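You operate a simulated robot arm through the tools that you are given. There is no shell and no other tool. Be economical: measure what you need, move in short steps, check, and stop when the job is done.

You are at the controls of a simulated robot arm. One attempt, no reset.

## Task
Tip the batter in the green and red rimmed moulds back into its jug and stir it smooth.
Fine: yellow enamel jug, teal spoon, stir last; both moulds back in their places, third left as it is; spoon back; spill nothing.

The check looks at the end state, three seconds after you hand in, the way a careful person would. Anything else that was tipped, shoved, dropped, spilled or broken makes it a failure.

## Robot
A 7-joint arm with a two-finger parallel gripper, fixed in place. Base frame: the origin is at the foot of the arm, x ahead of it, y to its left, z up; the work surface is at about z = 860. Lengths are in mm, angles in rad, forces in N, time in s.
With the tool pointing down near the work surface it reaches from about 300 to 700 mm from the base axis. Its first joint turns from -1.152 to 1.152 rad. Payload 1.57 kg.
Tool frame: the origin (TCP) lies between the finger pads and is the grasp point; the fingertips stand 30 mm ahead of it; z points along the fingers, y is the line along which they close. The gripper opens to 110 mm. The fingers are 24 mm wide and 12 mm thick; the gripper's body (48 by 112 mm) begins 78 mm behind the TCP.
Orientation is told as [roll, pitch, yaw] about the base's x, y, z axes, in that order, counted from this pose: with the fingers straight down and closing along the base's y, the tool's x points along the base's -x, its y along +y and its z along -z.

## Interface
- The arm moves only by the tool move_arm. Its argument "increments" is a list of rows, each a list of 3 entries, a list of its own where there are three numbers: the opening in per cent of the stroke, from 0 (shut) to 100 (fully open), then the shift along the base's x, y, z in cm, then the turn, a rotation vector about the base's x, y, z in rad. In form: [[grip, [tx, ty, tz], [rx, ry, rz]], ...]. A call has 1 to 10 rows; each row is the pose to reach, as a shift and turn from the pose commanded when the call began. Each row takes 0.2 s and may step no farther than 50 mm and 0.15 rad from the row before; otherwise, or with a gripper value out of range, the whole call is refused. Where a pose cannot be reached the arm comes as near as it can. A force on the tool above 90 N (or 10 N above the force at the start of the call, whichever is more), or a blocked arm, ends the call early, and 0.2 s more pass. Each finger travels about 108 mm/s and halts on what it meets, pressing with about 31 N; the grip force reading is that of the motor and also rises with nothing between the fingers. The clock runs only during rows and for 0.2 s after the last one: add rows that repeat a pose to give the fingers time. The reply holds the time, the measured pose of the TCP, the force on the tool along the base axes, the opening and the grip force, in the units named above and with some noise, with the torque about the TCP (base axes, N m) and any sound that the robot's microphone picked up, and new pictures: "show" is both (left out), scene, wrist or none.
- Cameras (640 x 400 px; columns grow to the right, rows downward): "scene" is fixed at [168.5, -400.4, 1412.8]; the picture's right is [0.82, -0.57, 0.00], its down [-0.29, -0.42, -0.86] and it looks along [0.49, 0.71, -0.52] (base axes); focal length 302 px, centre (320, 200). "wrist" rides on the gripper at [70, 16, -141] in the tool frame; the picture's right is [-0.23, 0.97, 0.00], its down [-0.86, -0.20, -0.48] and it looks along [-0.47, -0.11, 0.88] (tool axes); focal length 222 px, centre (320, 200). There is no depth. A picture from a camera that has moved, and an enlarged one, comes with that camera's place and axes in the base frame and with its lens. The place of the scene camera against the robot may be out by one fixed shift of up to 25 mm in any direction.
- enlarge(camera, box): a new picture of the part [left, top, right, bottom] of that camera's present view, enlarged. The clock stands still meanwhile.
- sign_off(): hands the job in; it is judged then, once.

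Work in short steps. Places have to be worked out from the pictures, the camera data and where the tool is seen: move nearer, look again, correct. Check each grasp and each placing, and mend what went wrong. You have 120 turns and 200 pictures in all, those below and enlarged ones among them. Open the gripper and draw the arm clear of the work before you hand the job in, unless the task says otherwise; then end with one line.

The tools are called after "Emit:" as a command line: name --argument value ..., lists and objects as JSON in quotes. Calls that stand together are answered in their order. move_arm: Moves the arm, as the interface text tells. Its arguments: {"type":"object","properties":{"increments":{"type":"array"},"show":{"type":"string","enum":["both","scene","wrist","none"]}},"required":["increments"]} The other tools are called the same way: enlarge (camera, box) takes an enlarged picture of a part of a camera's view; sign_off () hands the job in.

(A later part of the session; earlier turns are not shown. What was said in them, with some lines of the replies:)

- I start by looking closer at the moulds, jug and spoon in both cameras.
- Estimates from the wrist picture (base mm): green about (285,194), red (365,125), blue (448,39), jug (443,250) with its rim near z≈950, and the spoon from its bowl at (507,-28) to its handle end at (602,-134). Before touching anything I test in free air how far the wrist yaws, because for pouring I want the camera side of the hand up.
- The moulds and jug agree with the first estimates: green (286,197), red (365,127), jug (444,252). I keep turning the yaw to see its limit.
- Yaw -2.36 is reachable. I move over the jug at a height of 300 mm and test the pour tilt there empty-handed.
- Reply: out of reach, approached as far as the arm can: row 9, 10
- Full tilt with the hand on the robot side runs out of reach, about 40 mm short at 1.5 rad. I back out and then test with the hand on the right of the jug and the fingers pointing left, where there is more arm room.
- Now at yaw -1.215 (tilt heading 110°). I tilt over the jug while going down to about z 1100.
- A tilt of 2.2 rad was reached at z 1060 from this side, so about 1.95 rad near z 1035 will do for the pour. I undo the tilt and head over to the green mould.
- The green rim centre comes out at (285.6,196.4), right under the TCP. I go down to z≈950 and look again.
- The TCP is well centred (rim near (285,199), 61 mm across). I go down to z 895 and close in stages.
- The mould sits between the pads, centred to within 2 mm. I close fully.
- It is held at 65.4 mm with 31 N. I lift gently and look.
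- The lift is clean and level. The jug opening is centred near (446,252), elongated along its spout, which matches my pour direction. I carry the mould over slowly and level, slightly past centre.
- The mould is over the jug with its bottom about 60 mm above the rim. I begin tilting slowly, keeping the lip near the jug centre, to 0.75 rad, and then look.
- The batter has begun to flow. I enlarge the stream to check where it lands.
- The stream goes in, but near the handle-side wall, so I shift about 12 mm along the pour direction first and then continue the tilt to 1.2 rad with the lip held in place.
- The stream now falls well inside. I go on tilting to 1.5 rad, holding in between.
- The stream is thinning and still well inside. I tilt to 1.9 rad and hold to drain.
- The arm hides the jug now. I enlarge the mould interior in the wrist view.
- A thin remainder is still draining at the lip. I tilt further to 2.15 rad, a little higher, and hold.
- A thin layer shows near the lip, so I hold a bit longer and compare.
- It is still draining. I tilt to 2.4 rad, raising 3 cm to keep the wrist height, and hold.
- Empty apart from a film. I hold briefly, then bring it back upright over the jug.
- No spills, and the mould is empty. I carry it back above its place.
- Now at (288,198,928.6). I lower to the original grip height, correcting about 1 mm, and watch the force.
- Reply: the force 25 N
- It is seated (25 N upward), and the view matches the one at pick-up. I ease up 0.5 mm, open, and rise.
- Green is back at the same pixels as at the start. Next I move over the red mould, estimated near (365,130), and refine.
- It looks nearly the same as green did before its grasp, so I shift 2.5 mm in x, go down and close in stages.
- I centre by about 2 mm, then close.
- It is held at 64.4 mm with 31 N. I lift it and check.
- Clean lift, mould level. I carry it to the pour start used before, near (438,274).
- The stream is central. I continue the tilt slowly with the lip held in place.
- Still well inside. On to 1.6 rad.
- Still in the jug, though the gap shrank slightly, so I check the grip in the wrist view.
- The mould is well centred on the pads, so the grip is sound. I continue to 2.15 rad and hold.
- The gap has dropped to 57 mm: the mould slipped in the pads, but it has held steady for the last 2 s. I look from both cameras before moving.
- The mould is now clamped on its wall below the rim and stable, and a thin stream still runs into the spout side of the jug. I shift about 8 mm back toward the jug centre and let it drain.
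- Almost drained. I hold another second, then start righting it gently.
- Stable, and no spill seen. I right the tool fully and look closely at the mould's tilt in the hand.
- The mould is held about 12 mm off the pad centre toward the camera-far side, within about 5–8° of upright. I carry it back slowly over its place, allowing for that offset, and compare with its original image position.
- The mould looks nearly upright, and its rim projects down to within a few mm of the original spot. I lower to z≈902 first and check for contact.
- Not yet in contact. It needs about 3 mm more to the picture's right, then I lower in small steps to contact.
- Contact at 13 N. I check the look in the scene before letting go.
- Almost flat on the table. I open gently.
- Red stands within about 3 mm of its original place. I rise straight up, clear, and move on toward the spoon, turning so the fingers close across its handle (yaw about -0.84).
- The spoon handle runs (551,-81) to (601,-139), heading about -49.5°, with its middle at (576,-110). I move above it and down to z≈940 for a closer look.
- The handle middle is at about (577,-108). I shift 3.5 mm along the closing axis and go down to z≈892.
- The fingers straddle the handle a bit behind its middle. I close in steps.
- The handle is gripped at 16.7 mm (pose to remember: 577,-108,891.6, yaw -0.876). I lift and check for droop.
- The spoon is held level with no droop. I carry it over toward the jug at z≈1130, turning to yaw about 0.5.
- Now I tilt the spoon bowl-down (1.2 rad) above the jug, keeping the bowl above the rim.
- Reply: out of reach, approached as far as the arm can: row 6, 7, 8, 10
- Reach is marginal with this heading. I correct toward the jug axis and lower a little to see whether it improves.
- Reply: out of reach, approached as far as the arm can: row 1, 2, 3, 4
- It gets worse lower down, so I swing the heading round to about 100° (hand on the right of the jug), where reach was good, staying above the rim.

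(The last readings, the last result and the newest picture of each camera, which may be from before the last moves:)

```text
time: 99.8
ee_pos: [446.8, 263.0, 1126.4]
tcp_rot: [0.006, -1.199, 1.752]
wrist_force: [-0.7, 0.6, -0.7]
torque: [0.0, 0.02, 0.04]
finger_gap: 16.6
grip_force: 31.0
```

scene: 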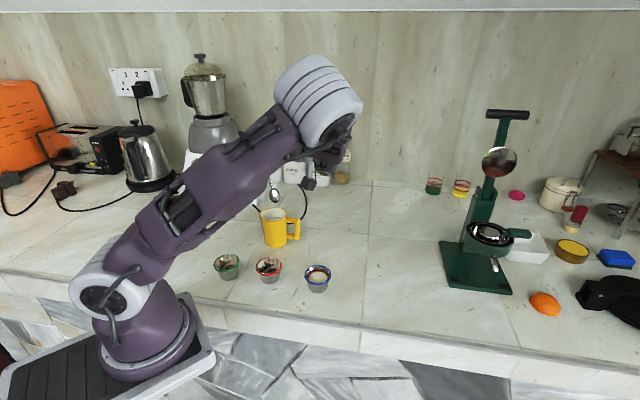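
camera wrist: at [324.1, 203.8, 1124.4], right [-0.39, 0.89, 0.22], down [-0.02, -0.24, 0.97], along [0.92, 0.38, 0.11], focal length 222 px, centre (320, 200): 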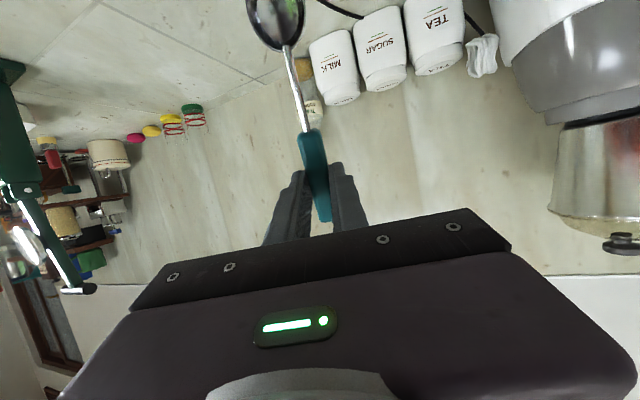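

Reached exactly. I tilt a bit more (to 1.35 rad) so the spoon is nearly vertical, centre it over the jug, and check by enlarging.

Emit:
move_arm --increments '[[0, [0, -0.4, 0], [0.0738, 0.0134, 0]], [0, [0.1, -1.0, -0.5], [0.1476, 0.0268, 0]], [0, [0.1, -1.0, -1], [0.1476, 0.0268, 0]]]' --show "none"

Emit:
enlarge --camera "scene" --box '[230, 160, 330, 260]'

```text
time: 100.6
ee_pos: [447.6, 254.7, 1115.8]
tcp_rot: [0.01, -1.349, 1.752]
wrist_force: [-0.6, 0.2, 0.5]
torque: [-0.02, -0.03, -0.01]
finger_gap: 16.8
grip_force: 31.0
```

```text
4.00 times, centred on (280, 210) of scene
camera zoom: at [168.5, -400.4, 1412.8], right [0.82, -0.57, 0.0], down [-0.29, -0.42, -0.86], along [0.49, 0.71, -0.52], focal length 1207 px, centre (480, 160)
```

zoom: 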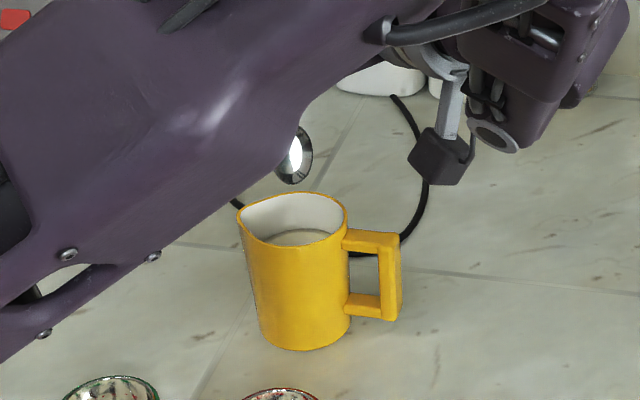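

The bowl is over the opening, perhaps 5 mm too near the camera. I shift slightly and lower until the bowl is just inside the rim.

Emit:
move_arm --increments '[[0, [0.2, 0.4, -1], [0, 0, 0]], [0, [0.2, 0.4, -2.5], [0, 0, 0]], [0, [0.2, 0.4, -4], [0, 0, 0]], [0, [0.2, 0.4, -5.5], [0, 0, 0]]]' --show "wrist"

Emit:
enlarge --camera "scene" --box '[230, 160, 330, 260]'

```text
time: 101.6
ee_pos: [450.1, 256.7, 1061.3]
tcp_rot: [0.009, -1.35, 1.748]
wrist_force: [-0.4, 0.2, -0.2]
torque: [0.01, -0.01, 0.01]
finger_gap: 16.8
grip_force: 31.4
camera wrist: at [463.4, 103.1, 1023.8], right [-0.97, -0.13, 0.22], down [0.25, -0.24, 0.94], along [-0.07, 0.96, 0.26], focal length 222 px, centre (320, 200)
```

wrist: 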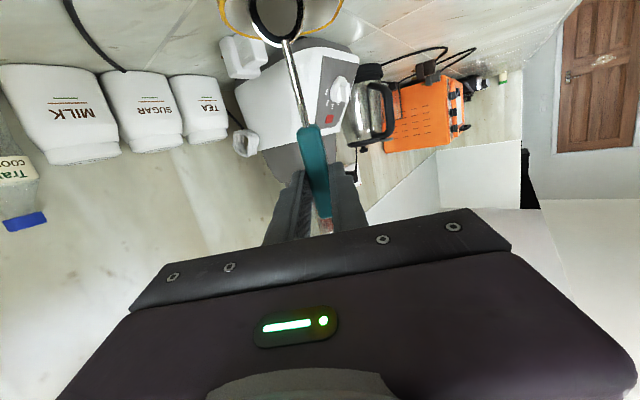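

```text
4.00 times, centred on (280, 210) of scene
camera zoom: at [168.5, -400.4, 1412.8], right [0.82, -0.57, 0.0], down [-0.29, -0.42, -0.86], along [0.49, 0.71, -0.52], focal length 1207 px, centre (480, 160)
```

zoom: 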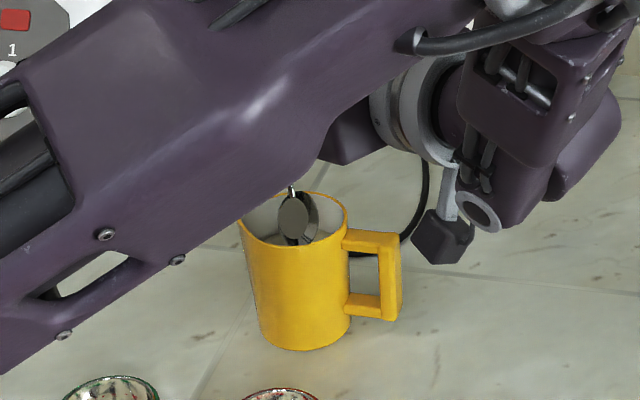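

The bowl is centred inside the rim. I lower it into the batter, watching the force.

Emit:
move_arm --increments '[[0, [0, 0, -1], [0, 0, 0]], [0, [0, 0, -2], [0, 0, 0]], [0, [0, 0, -3], [0, 0, 0]], [0, [0, 0, -4], [0, 0, 0]], [0, [0, 0, -4.6], [0, 0, 0]]]' --show "scene"

Emit:
enlarge --camera "scene" --box '[230, 160, 330, 260]'

```text
time: 102.8
ee_pos: [449.8, 256.7, 1014.7]
tcp_rot: [0.009, -1.351, 1.747]
wrist_force: [0.2, 0.3, 0.1]
torque: [-0.02, 0.05, 0.0]
finger_gap: 16.8
grip_force: 31.3
```

scene: 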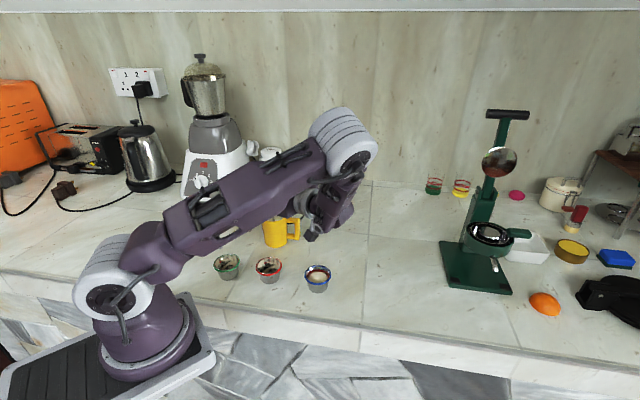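

```text
4.00 times, centred on (280, 210) of scene
camera zoom: at [168.5, -400.4, 1412.8], right [0.82, -0.57, 0.0], down [-0.29, -0.42, -0.86], along [0.49, 0.71, -0.52], focal length 1207 px, centre (480, 160)
```

zoom: 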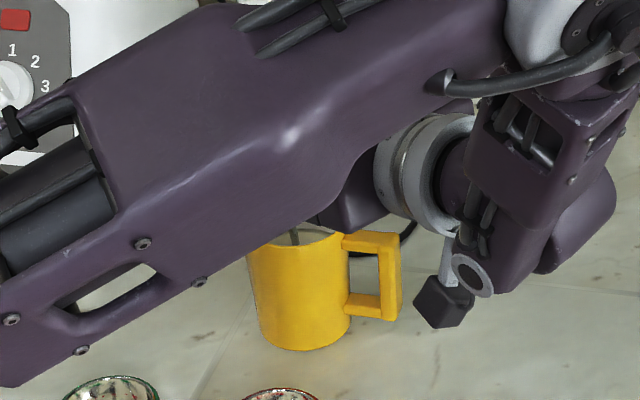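

No contact force. I lower 7 mm more and stir: a circle of 9 mm radius first, checking forces.

Emit:
move_arm --increments '[[0, [0, 0, -0.7], [0, 0, 0]], [0, [0.9, 0, -0.7], [0, 0, 0]], [0, [0.64, 0.64, -0.7], [0, 0, 0]], [0, [0, 0.9, -0.7], [0, 0, 0]], [0, [-0.64, 0.64, -0.7], [0, 0, 0]], [0, [-0.9, 0, -0.7], [0, 0, 0]], [0, [-0.64, -0.64, -0.7], [0, 0, 0]], [0, [0, -0.9, -0.7], [0, 0, 0]], [0, [0.64, -0.64, -0.7], [0, 0, 0]], [0, [0.9, 0, -0.7], [0, 0, 0]]]' --show "none"

```text
time: 105.0
ee_pos: [458.6, 258.0, 1007.9]
tcp_rot: [0.012, -1.349, 1.744]
wrist_force: [-0.4, 0.5, -0.7]
torque: [-0.03, -0.03, -0.03]
finger_gap: 16.5
grip_force: 30.9
```

No wall contact. I continue with wider circles (12 mm).

Emit:
move_arm --increments '[[0, [-0.05, 0.85, 0], [0, 0, 0]], [0, [-0.9, 1.2, 0], [0, 0, 0]], [0, [-1.75, 0.85, 0], [0, 0, 0]], [0, [-2.1, 0, 0], [0, 0, 0]], [0, [-1.75, -0.85, 0], [0, 0, 0]], [0, [-0.9, -1.2, 0], [0, 0, 0]], [0, [-0.05, -0.85, 0], [0, 0, 0]], [0, [0.3, 0, 0], [0, 0, 0]], [0, [-0.05, 0.85, 0], [0, 0, 0]], [0, [-0.9, 1.2, 0], [0, 0, 0]]]' --show "none"

Emit:
move_arm --increments '[[0, [-0.85, -0.35, 0], [0, 0, 0]], [0, [-1.2, -1.2, 0], [0, 0, 0]], [0, [-0.85, -2.05, 0], [0, 0, 0]], [0, [0, -2.4, 0], [0, 0, 0]], [0, [0.85, -2.05, 0], [0, 0, 0]], [0, [1.2, -1.2, 0], [0, 0, 0]], [0, [0.85, -0.35, 0], [0, 0, 0]], [0, [0, 0, 0], [0, 0, 0]], [0, [-0.85, -0.35, 0], [0, 0, 0]], [0, [-1.2, -1.2, 0], [0, 0, 0]]]' --show "wrist"

Emit:
enlarge --camera "scene" --box '[230, 160, 330, 260]'

```text
time: 107.2
ee_pos: [450.1, 269.5, 1007.8]
tcp_rot: [0.012, -1.349, 1.744]
wrist_force: [-0.8, 0.8, -0.6]
torque: [0.0, -0.02, 0.0]
finger_gap: 16.8
grip_force: 30.6
```

```text
time: 109.4
ee_pos: [436.9, 256.9, 1007.7]
tcp_rot: [0.012, -1.35, 1.748]
wrist_force: [0.2, 0.0, -0.4]
torque: [0.0, -0.02, 0.01]
finger_gap: 16.6
grip_force: 31.1
camera wrist: at [451.4, 103.6, 971.1], right [-0.97, -0.13, 0.22], down [0.25, -0.24, 0.94], along [-0.07, 0.96, 0.26], focal length 222 px, centre (320, 200)
```

wrist: 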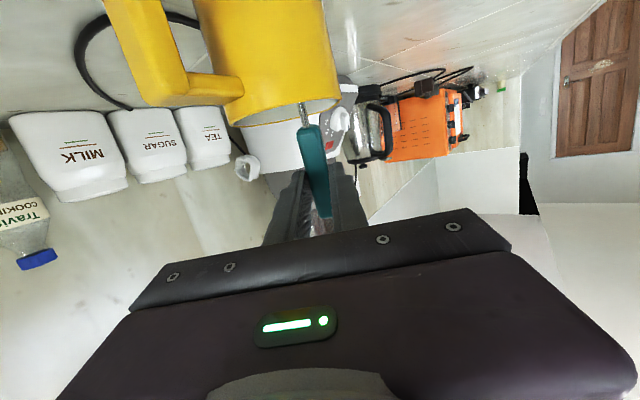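

```text
4.00 times, centred on (280, 210) of scene
camera zoom: at [168.5, -400.4, 1412.8], right [0.82, -0.57, 0.0], down [-0.29, -0.42, -0.86], along [0.49, 0.71, -0.52], focal length 1207 px, centre (480, 160)
```

zoom: 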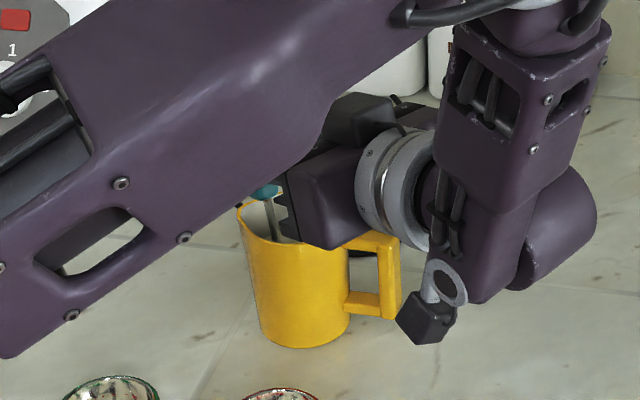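

The jug has stayed put, with no force. More circles.

Emit:
move_arm --increments '[[0, [0.35, -0.85, 0], [0, 0, 0]], [0, [1.2, -1.2, 0], [0, 0, 0]], [0, [2.05, -0.85, 0], [0, 0, 0]], [0, [2.4, 0, 0], [0, 0, 0]], [0, [2.05, 0.85, 0], [0, 0, 0]], [0, [1.2, 1.2, 0], [0, 0, 0]], [0, [0.35, 0.85, 0], [0, 0, 0]], [0, [0, 0, 0], [0, 0, 0]], [0, [0.35, -0.85, 0], [0, 0, 0]], [0, [1.2, -1.2, 0], [0, 0, 0]]]' --show "none"

Emit:
move_arm --increments '[[0, [0.85, 0.35, 0], [0, 0, 0]], [0, [1.2, 1.2, 0], [0, 0, 0]], [0, [0.85, 2.05, 0], [0, 0, 0]], [0, [0, 2.4, 0], [0, 0, 0]], [0, [-0.85, 2.05, 0], [0, 0, 0]], [0, [-1.2, 1.2, 0], [0, 0, 0]], [0, [-0.85, 0.35, 0], [0, 0, 0]], [0, [0, 0, 0], [0, 0, 0]], [0, [0.85, 0.35, 0], [0, 0, 0]], [0, [1.2, 1.2, 0], [0, 0, 0]]]' --show "none"

Emit:
move_arm --increments '[[0, [-0.35, 0.85, 0], [0, 0, 0]], [0, [-1.2, 1.2, 0], [0, 0, 0]], [0, [-2.05, 0.85, 0], [0, 0, 0]], [0, [-2.4, 0, 0], [0, 0, 0]], [0, [-2.05, -0.85, 0], [0, 0, 0]], [0, [-1.2, -1.2, 0], [0, 0, 0]], [0, [-0.35, -0.85, 0], [0, 0, 0]], [0, [0, 0, 0], [0, 0, 0]], [0, [-0.6, 0, 0], [0, 0, 0]], [0, [-1.2, 0, 0], [0, 0, 0]]]' --show "none"

```text
time: 111.6
ee_pos: [450.1, 246.0, 1008.2]
tcp_rot: [0.013, -1.349, 1.743]
wrist_force: [-0.5, -0.8, -0.6]
torque: [-0.01, -0.05, -0.02]
finger_gap: 16.8
grip_force: 30.9
```

```text
time: 113.8
ee_pos: [461.8, 257.7, 1008.2]
tcp_rot: [0.01, -1.349, 1.748]
wrist_force: [-0.3, -0.6, -0.5]
torque: [-0.03, -0.03, 0.02]
finger_gap: 16.6
grip_force: 30.9
```

```text
time: 116.0
ee_pos: [449.3, 256.9, 1008.0]
tcp_rot: [0.014, -1.35, 1.744]
wrist_force: [-0.5, -0.5, -0.2]
torque: [-0.02, 0.01, 0.0]
finger_gap: 16.7
grip_force: 31.2
```

About six turns are done. I raise the bowl out of the batter but keep it inside the rim to drip off, and look.

Emit:
move_arm --increments '[[0, [0, 0, 1], [0, 0, 0]], [0, [0, 0, 2], [0, 0, 0]], [0, [0, 0, 3], [0, 0, 0]], [0, [0, 0, 4], [0, 0, 0]], [0, [0, 0, 5], [0, 0, 0]], [0, [0, 0, 6], [0, 0, 0]], [0, [0, 0, 6], [0, 0, 0]], [0, [0, 0, 6], [0, 0, 0]], [0, [0, 0, 6], [0, 0, 0]], [0, [0, 0, 6], [0, 0, 0]]]' --show "wrist"

Emit:
enlarge --camera "scene" --box '[230, 160, 330, 260]'

```text
time: 118.2
ee_pos: [449.8, 257.3, 1068.2]
tcp_rot: [0.011, -1.349, 1.747]
wrist_force: [-0.4, 0.0, 0.6]
torque: [0.0, -0.01, 0.0]
finger_gap: 16.8
grip_force: 30.7
camera wrist: at [463.2, 103.5, 1031.0], right [-0.97, -0.13, 0.22], down [0.25, -0.24, 0.94], along [-0.07, 0.96, 0.26], focal length 222 px, centre (320, 200)
```

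wrist: 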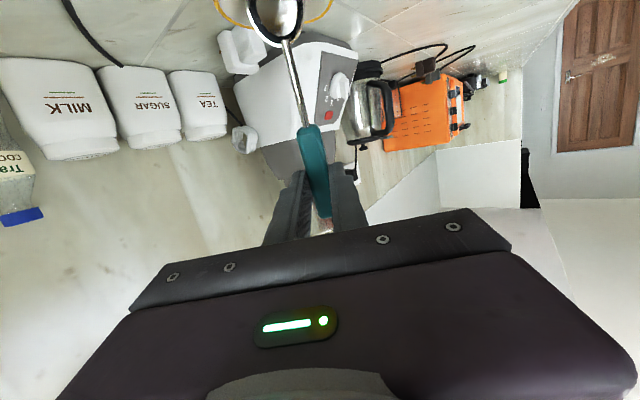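

```text
4.00 times, centred on (280, 210) of scene
camera zoom: at [168.5, -400.4, 1412.8], right [0.82, -0.57, 0.0], down [-0.29, -0.42, -0.86], along [0.49, 0.71, -0.52], focal length 1207 px, centre (480, 160)
```

zoom: 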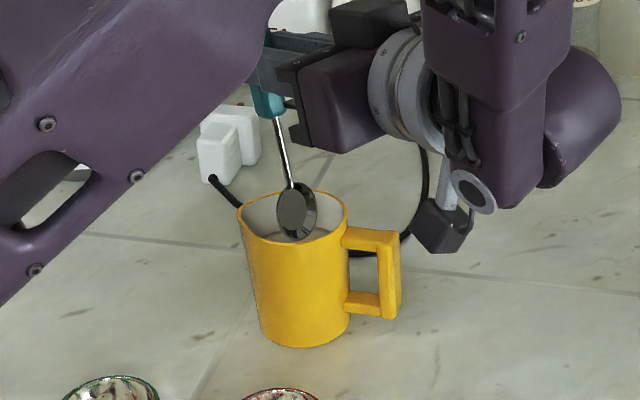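

I zoom in on the batter surface to judge whether it is smooth, and on the spoon for drips.

Emit:
enlarge --camera "scene" --box '[284, 201, 324, 226]'

Emit:
enlarge --camera "wrist" --box '[200, 0, 360, 100]'

```text
16.00 times, centred on (304, 214) of scene
camera zoom: at [168.5, -400.4, 1412.8], right [0.82, -0.57, 0.0], down [-0.29, -0.42, -0.86], along [0.49, 0.71, -0.52], focal length 4827 px, centre (576, -16)
```

zoom: 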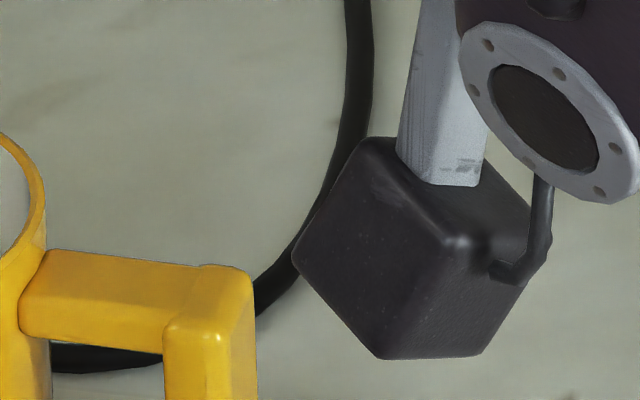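

```text
4.00 times, centred on (280, 50) of wrist
camera zoom: at [463.2, 103.5, 1031.0], right [-0.97, -0.13, 0.22], down [0.25, -0.24, 0.94], along [-0.07, 0.96, 0.26], focal length 888 px, centre (480, 800)
```

zoom: 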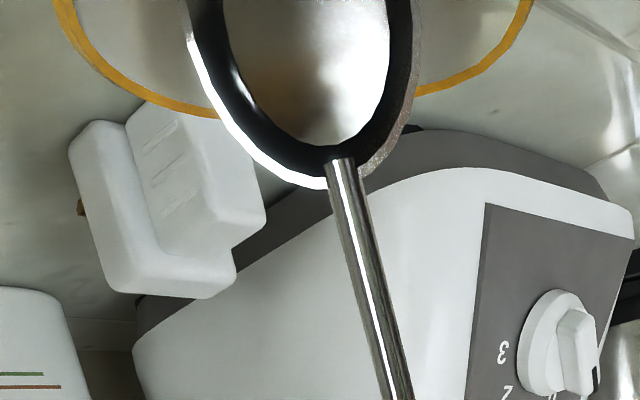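

Emit:
enlarge --camera "scene" --box '[256, 202, 292, 226]'

```text
16.00 times, centred on (274, 214) of scene
camera zoom: at [168.5, -400.4, 1412.8], right [0.82, -0.57, 0.0], down [-0.29, -0.42, -0.86], along [0.49, 0.71, -0.52], focal length 4827 px, centre (1056, -24)
```

zoom: 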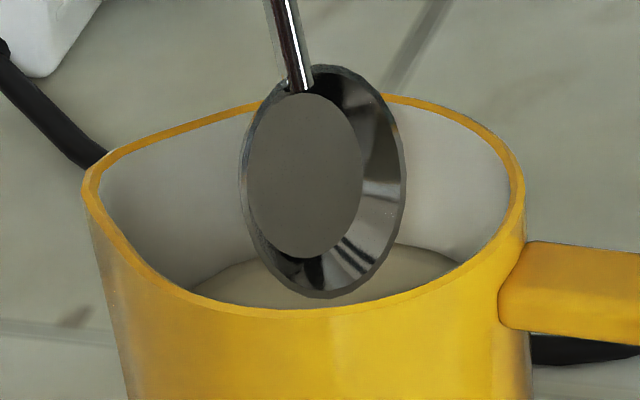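

The batter surface looks smooth and the spoon is not dripping. For safety I go back in for a few more turns.

Emit:
move_arm --increments '[[0, [0, 0, -2], [0, 0, 0]], [0, [0, 0, -4], [0, 0, 0]], [0, [0, 0, -6], [0, 0, 0]], [0, [-1.2, 0, -6], [0, 0, 0]], [0, [-0.6, 1.04, -6], [0, 0, 0]], [0, [0.6, 1.04, -6], [0, 0, 0]], [0, [1.2, 0, -6], [0, 0, 0]], [0, [0.6, -1.04, -6], [0, 0, 0]], [0, [-0.6, -1.04, -6], [0, 0, 0]], [0, [-1.2, 0, -6], [0, 0, 0]]]' --show "none"

Emit:
move_arm --increments '[[0, [0.6, 1.04, 0], [0, 0, 0]], [0, [1.8, 1.04, 0], [0, 0, 0]], [0, [2.4, 0, 0], [0, 0, 0]], [0, [1.8, -1.04, 0], [0, 0, 0]], [0, [0.6, -1.04, 0], [0, 0, 0]], [0, [0, 0, 0], [0, 0, 0]], [0, [0.6, 1.04, 0], [0, 0, 0]], [0, [1.8, 1.04, 0], [0, 0, 0]], [0, [2.4, 0, 0], [0, 0, 0]], [0, [1.8, -1.04, 0], [0, 0, 0]]]' --show "none"

Emit:
move_arm --increments '[[0, [-1.2, 0, 0], [0, 0, 0]], [0, [-1.8, 1.04, 0], [0, 0, 0]], [0, [-1.2, 2.08, 0], [0, 0, 0]], [0, [0, 2.08, 0], [0, 0, 0]], [0, [0.6, 1.04, 0], [0, 0, 0]], [0, [0, 0, 0], [0, 0, 0]], [0, [-1.2, 0, 0], [0, 0, 0]], [0, [-1.8, 1.04, 0], [0, 0, 0]], [0, [-1.2, 1.04, 0], [0, 0, 0]], [0, [-0.6, 1.04, 0], [0, 0, 0]]]' --show "none"

Emit:
move_arm --increments '[[0, [0, 0, 1], [0, 0, 0]], [0, [0, 0, 2], [0, 0, 0]], [0, [0, 0, 3.5], [0, 0, 0]], [0, [0, 0, 5], [0, 0, 0]], [0, [0, 0, 6], [0, 0, 0]], [0, [0, 0, 6], [0, 0, 0]], [0, [0, 0, 6], [0, 0, 0]], [0, [0, 0, 6], [0, 0, 0]], [0, [0, 0, 6], [0, 0, 0]], [0, [0, 0, 6], [0, 0, 0]]]' --show "none"

Emit:
move_arm --increments '[[0, [0, 0, 0], [0, 0, 0]], [0, [0, 0, 0], [0, 0, 0]], [0, [0, 0, 0], [0, 0, 0]], [0, [0, 0, 2], [0, 0, 0]], [0, [0, 0, 4], [0, 0, 0]], [0, [0, 0, 6], [0, 0, 0]], [0, [0, 0, 6], [0, 0, 0]], [0, [0, 0, 6], [0, 0, 0]]]' --show "none"

Emit:
enlarge --camera "scene" --box '[230, 160, 330, 260]'

```text
time: 120.4
ee_pos: [438.5, 257.6, 1008.6]
tcp_rot: [0.009, -1.348, 1.746]
wrist_force: [0.2, -0.3, 0.4]
torque: [-0.01, 0.0, 0.02]
finger_gap: 16.7
grip_force: 31.0
```

```text
time: 122.6
ee_pos: [455.5, 246.9, 1007.9]
tcp_rot: [0.01, -1.349, 1.747]
wrist_force: [0.5, 0.5, -0.7]
torque: [-0.02, 0.0, 0.01]
finger_gap: 17.0
grip_force: 31.1
```

```text
time: 124.8
ee_pos: [450.2, 258.1, 1008.5]
tcp_rot: [0.012, -1.348, 1.744]
wrist_force: [-0.9, 0.3, -1.0]
torque: [-0.05, 0.03, -0.02]
finger_gap: 16.9
grip_force: 30.9
```

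```text
time: 127.0
ee_pos: [449.9, 256.8, 1069.0]
tcp_rot: [0.012, -1.351, 1.749]
wrist_force: [-0.1, -0.1, -1.7]
torque: [-0.01, 0.02, 0.01]
finger_gap: 16.8
grip_force: 30.7
```

```text
time: 128.8
ee_pos: [449.7, 257.0, 1128.3]
tcp_rot: [0.013, -1.349, 1.745]
wrist_force: [-0.1, -0.2, -0.5]
torque: [-0.01, 0.01, -0.01]
finger_gap: 16.7
grip_force: 31.1
```

```text
4.00 times, centred on (280, 210) of scene
camera zoom: at [168.5, -400.4, 1412.8], right [0.82, -0.57, 0.0], down [-0.29, -0.42, -0.86], along [0.49, 0.71, -0.52], focal length 1207 px, centre (480, 160)
```

zoom: 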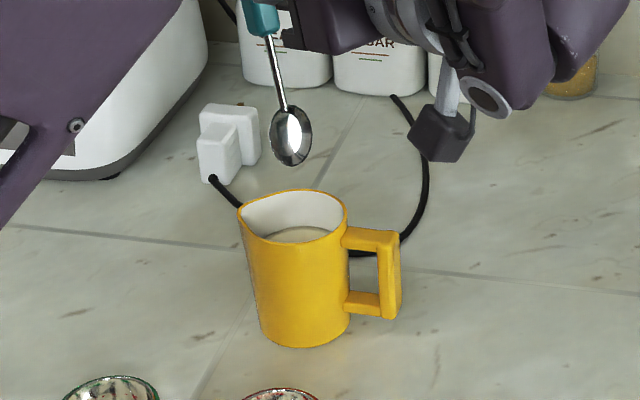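

Clean, no drips, jug unmoved. I level the spoon again above the jug, then carry it back toward its place.

Emit:
move_arm --increments '[[0, [0, 0, 1], [-0.148, -0.026, 0]], [0, [0, 0, 2], [-0.296, -0.0525, 0]], [0, [0, 0, 2.5], [-0.443, -0.079, 0]], [0, [0, 0, 2.5], [-0.591, -0.105, 0]], [0, [0, 0, 2.5], [-0.739, -0.131, 0]], [0, [0, 0, 2.5], [-0.887, -0.1575, 0]], [0, [0, 0, 2.5], [-1.034, -0.184, 0]], [0, [0, 0, 2.5], [-1.182, -0.21, 0]], [0, [0, 0, 2.5], [-1.33, -0.236, 0]], [0, [0, 0, 2.5], [-1.33, -0.236, 0]]]' --show "none"

Emit:
move_arm --increments '[[0, [0.2, -0.5, 0], [0, 0, -0.14]], [0, [0.6, -2, 0], [0, 0, -0.28]], [0, [1.2, -4, 0], [0, 0, -0.42]], [0, [1.8, -6, 0], [0, 0, -0.56]], [0, [2.4, -8, 0], [0, 0, -0.7]], [0, [3, -10, 0], [0, 0, -0.84]], [0, [3.7, -12, 0], [0, 0, -0.98]], [0, [4.5, -14, 0], [0, 0, -1.12]], [0, [5.3, -16, 0], [0, 0, -1.26]], [0, [6, -18, 0], [0, 0, -1.4]]]' --show "scene"

```text
time: 131.0
ee_pos: [449.3, 255.5, 1153.1]
tcp_rot: [0.012, 0.002, 1.746]
wrist_force: [0.5, -0.2, -0.7]
torque: [0.0, 0.0, 0.01]
finger_gap: 16.6
grip_force: 30.9
```

```text
time: 133.2
ee_pos: [510.5, 76.0, 1153.2]
tcp_rot: [0.013, 0.001, 0.343]
wrist_force: [-1.2, 0.6, -0.3]
torque: [0.03, 0.0, -0.03]
finger_gap: 16.8
grip_force: 31.2
```

scene: 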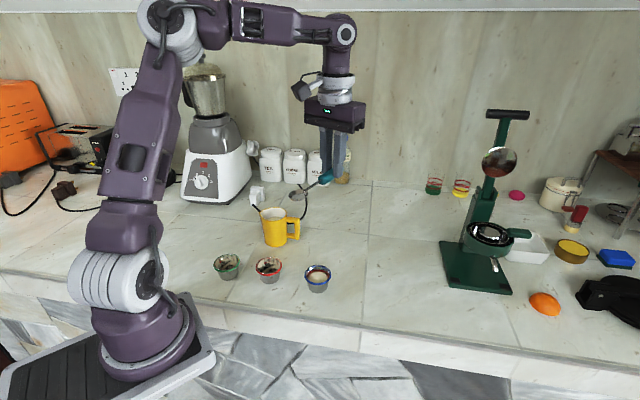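

Now the rest of the way: to above the spoon's spot, yaw -0.876, and remove the small 0.012 roll.

Emit:
move_arm --increments '[[0, [0.7, -2, 0], [0, 0, -0.13]], [0, [1.4, -4, 0], [0, 0, -0.27]], [0, [2.1, -6, 0], [0, 0, -0.41]], [0, [2.9, -8, -1], [0, 0, -0.55]], [0, [3.6, -10, -3], [0, 0, -0.69]], [0, [4.3, -12, -5], [0, 0, -0.83]], [0, [5.1, -14, -7], [0, 0, -0.97]], [0, [5.8, -16, -10], [0, 0, -1.1]], [0, [6.5, -18, -13], [0, 0, -1.2]], [0, [6.65, -18.4, -16], [0, 0, -1.219]]]' --show "none"

Emit:
move_arm --increments '[[0, [0, 0, -1], [-0.012, 0, 0]], [0, [0, 0, -2], [-0.012, 0, 0]], [0, [0, 0, -2], [-0.012, 0, 0]]]' --show "both"

```text
time: 135.4
ee_pos: [576.3, -107.2, 992.7]
tcp_rot: [0.012, 0.002, -0.874]
wrist_force: [0.2, -0.7, 0.5]
torque: [0.02, 0.0, -0.02]
finger_gap: 16.7
grip_force: 31.1
```

```text
time: 136.2
ee_pos: [575.9, -106.1, 973.0]
tcp_rot: [0.002, -0.006, -0.874]
wrist_force: [0.3, -0.4, -0.5]
torque: [0.0, -0.01, 0.03]
finger_gap: 16.8
grip_force: 30.3
camera wrist: at [544.2, -43.0, 1113.8], right [0.89, 0.45, 0.01], down [0.39, -0.78, 0.48], along [0.22, -0.43, -0.88], focal length 222 px, centre (320, 200)
```

scene: 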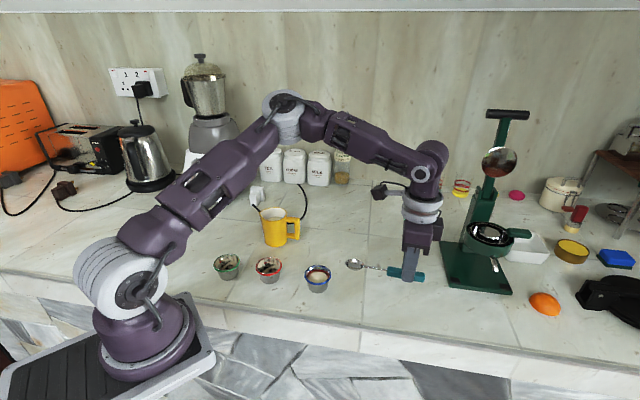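
wrist: 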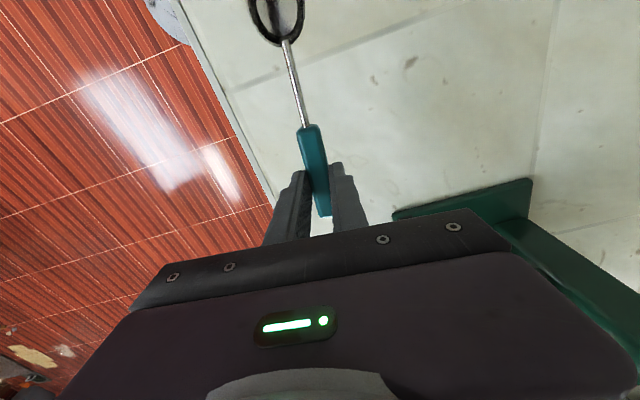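

The spoon is back above its spot, held as before within a few mm. I lower, with a 2–3 mm correction, slowing at the end.

Emit:
move_arm --increments '[[0, [0.2, -0.25, -2], [0, 0, 0]], [0, [0.23, -0.3, -4], [0, 0, 0]], [0, [0.23, -0.3, -6], [0, 0, 0]], [0, [0.23, -0.3, -7], [0, 0, 0]], [0, [0.23, -0.3, -7.5], [0, 0, 0]], [0, [0.23, -0.3, -7.8], [0, 0, 0]]]' --show "none"

Emit:
enlarge --camera "scene" --box '[340, 250, 460, 330]'

```text
time: 137.6
ee_pos: [578.8, -109.7, 896.0]
tcp_rot: [0.006, -0.009, -0.873]
wrist_force: [-0.4, 0.2, 6.9]
torque: [0.18, 0.24, 0.01]
finger_gap: 16.7
grip_force: 31.4
```

```text
5.00 times, centred on (400, 290) of scene
camera zoom: at [168.3, -400.4, 1412.8], right [0.82, -0.57, 0.0], down [-0.29, -0.42, -0.86], along [0.49, 0.71, -0.52], focal length 1508 px, centre (-80, -250)
```

zoom: 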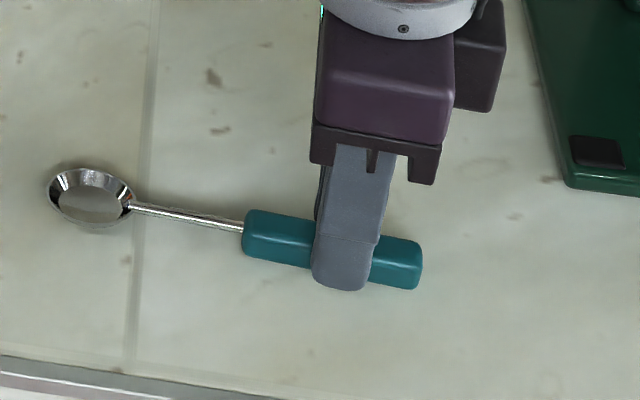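

The picture matches the start to about 1–2 mm, except the bowl is some 4 mm high (the handle end touches first). I tip the bowl down by 0.04 rad and settle.

Emit:
move_arm --increments '[[0, [0, 0, 0], [-0.015, -0.013, 0]], [0, [0, 0, 0], [-0.031, -0.026, 0]], [0, [0, 0, -0.1], [-0.031, -0.026, 0]], [0, [0, 0, -0.2], [-0.031, -0.026, 0]]]' --show "none"

Emit:
enlarge --camera "scene" --box '[340, 250, 460, 330]'

```text
time: 138.6
ee_pos: [578.9, -109.7, 894.2]
tcp_rot: [0.005, -0.05, -0.873]
wrist_force: [-4.9, 6.0, 24.2]
torque: [0.22, 0.23, 0.03]
finger_gap: 16.6
grip_force: 30.7
```

```text
5.00 times, centred on (400, 290) of scene
camera zoom: at [167.9, -400.2, 1412.9], right [0.82, -0.57, 0.0], down [-0.29, -0.42, -0.86], along [0.49, 0.71, -0.52], focal length 1508 px, centre (-80, -250)
```

zoom: 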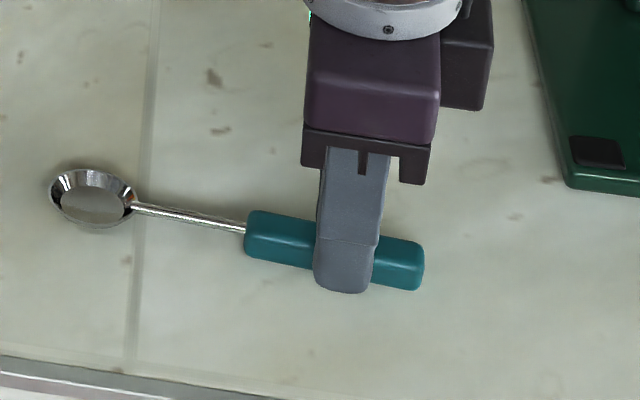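

It is firmly on the table. I ease off 1.5 mm and open slowly.

Emit:
move_arm --increments '[[0, [0, 0, 0.15], [0, 0, 0]], [17, [0, 0, 0.15], [0, 0, 0]], [20, [0, 0, 0.15], [0, 0, 0]], [26, [0, 0, 0.15], [0, 0, 0]], [36, [0, 0, 0.15], [0, 0, 0]], [50, [0, 0, 0.15], [0, 0, 0]], [50, [0, 0, 0.15], [0, 0, 0]]]' --show "none"

Emit:
enlarge --camera "scene" --box '[340, 250, 460, 330]'

```text
time: 140.2
ee_pos: [579.8, -109.9, 893.6]
tcp_rot: [0.004, -0.048, -0.872]
wrist_force: [0.7, -0.6, 0.7]
torque: [0.03, 0.03, -0.02]
finger_gap: 55.1
grip_force: 0.1
```

```text
5.00 times, centred on (400, 290) of scene
camera zoom: at [168.5, -400.4, 1412.8], right [0.82, -0.57, 0.0], down [-0.29, -0.42, -0.86], along [0.49, 0.71, -0.52], focal length 1508 px, centre (-80, -250)
```

zoom: 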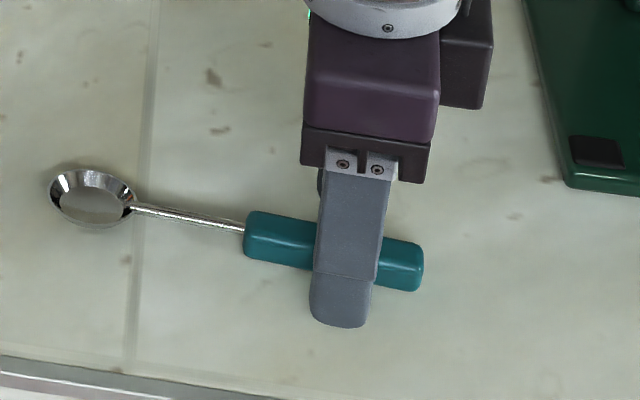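

The spoon lies free within a few mm of its starting place. I rise straight up and withdraw.

Emit:
move_arm --increments '[[50, [0, 0, 2], [0, 0, 0]], [50, [0, 0, 5], [0, 0, 0]], [60, [0, 0, 9], [0, 0, 0]], [60, [0, 0, 13], [0, 0, 0]], [60, [0, 0, 17], [0, 0, 0]], [60, [-2, 1, 21], [0, 0, 0]], [60, [-4, 2, 25], [0.03, 0.026, 0]], [80, [-7, 4, 29], [0.03, 0.026, 0]], [100, [-10, 6, 32], [0.03, 0.026, 0]], [100, [-12, 8, 34], [0.03, 0.026, 0]]]' --show "both"

Emit:
enlarge --camera "scene" --box '[200, 190, 440, 340]'

```text
refused: row 8 steps farther than a row can; nothing moved
```

```text
2.67 times, centred on (320, 265) of scene
camera zoom: at [168.5, -400.4, 1412.8], right [0.82, -0.57, 0.0], down [-0.29, -0.42, -0.86], along [0.49, 0.71, -0.52], focal length 804 px, centre (320, 27)
```

zoom: 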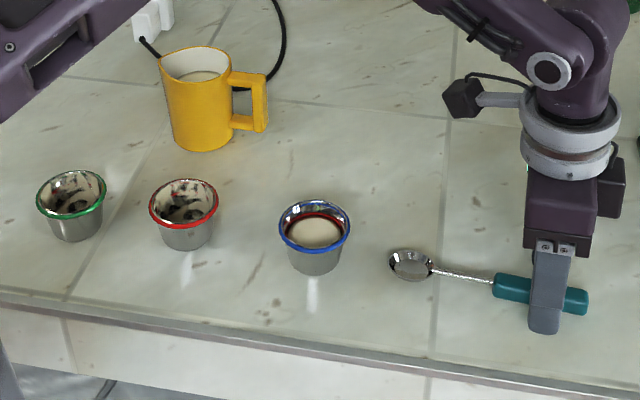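

One row was too long, so I repeat with smaller steps.

Emit:
move_arm --increments '[[50, [0, 0, 2], [0, 0, 0]], [50, [0, 0, 5], [0, 0, 0]], [60, [0, 0, 9], [0, 0, 0]], [60, [0, 0, 13], [0, 0, 0]], [60, [0, 0, 17], [0, 0, 0]], [60, [-1, 1, 21], [0, 0, 0]], [60, [-3, 2, 25], [0.03, 0.026, 0]], [80, [-5, 3, 29], [0.03, 0.026, 0]], [100, [-7, 4, 32], [0.03, 0.026, 0]], [100, [-9, 6, 34], [0.03, 0.026, 0]]]' --show "both"

Emit:
enlarge --camera "scene" --box '[200, 190, 440, 340]'

```text
time: 142.4
ee_pos: [486.5, -50.7, 1234.6]
tcp_rot: [0.004, -0.008, -0.873]
wrist_force: [-0.2, 1.2, -0.4]
torque: [0.02, -0.01, -0.01]
finger_gap: 109.7
grip_force: 0.0
camera wrist: at [455.6, 14.8, 1375.0], right [0.89, 0.45, 0.0], down [0.39, -0.78, 0.48], along [0.22, -0.43, -0.87], focal length 222 px, centre (320, 200)
```

scene: 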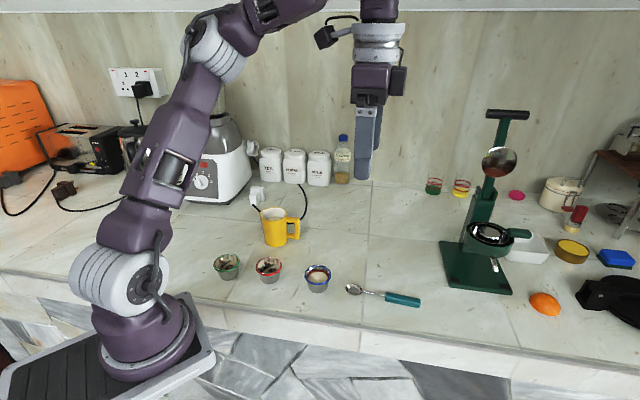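
wrist: 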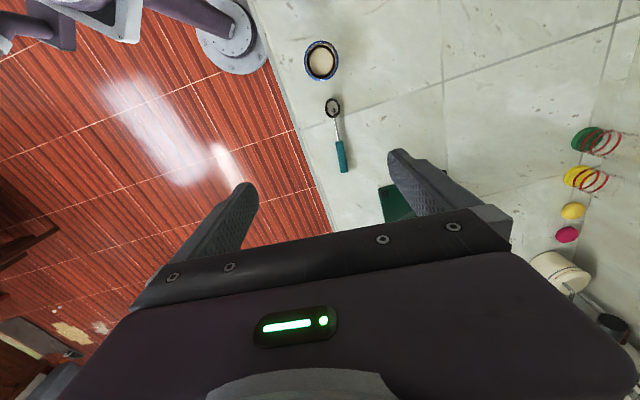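

```text
2.67 times, centred on (320, 265) of scene
camera zoom: at [168.5, -400.4, 1412.8], right [0.82, -0.57, 0.0], down [-0.29, -0.42, -0.86], along [0.49, 0.71, -0.52], focal length 804 px, centre (320, 27)
```

zoom: 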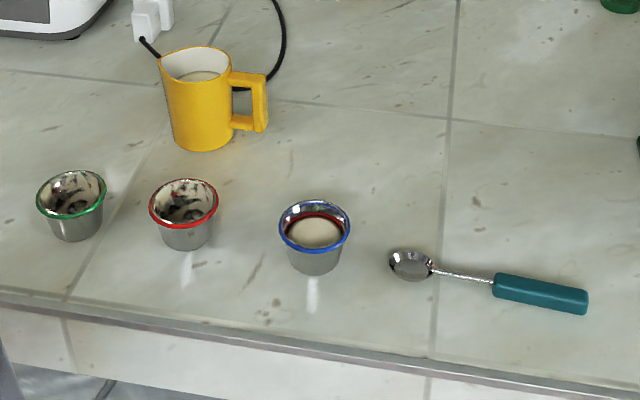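

Everything stands in place: the moulds are empty, blue is untouched, the jug holds the batter, the spoon is back, and no spills show. The arm is clear with the gripper open, so I hand in.

Emit:
sign_off

```text
The job is handed in.
```

The batter from the green and red moulds is back in the yellow jug and stirred with the teal spoon. Both moulds and the spoon are back within about 5 mm of where they stood, the blue mould was left alone, and I saw no spills. The red mould slipped in the gripper while I was pouring but didn't fall. A thin film of batter is left in both moulds.
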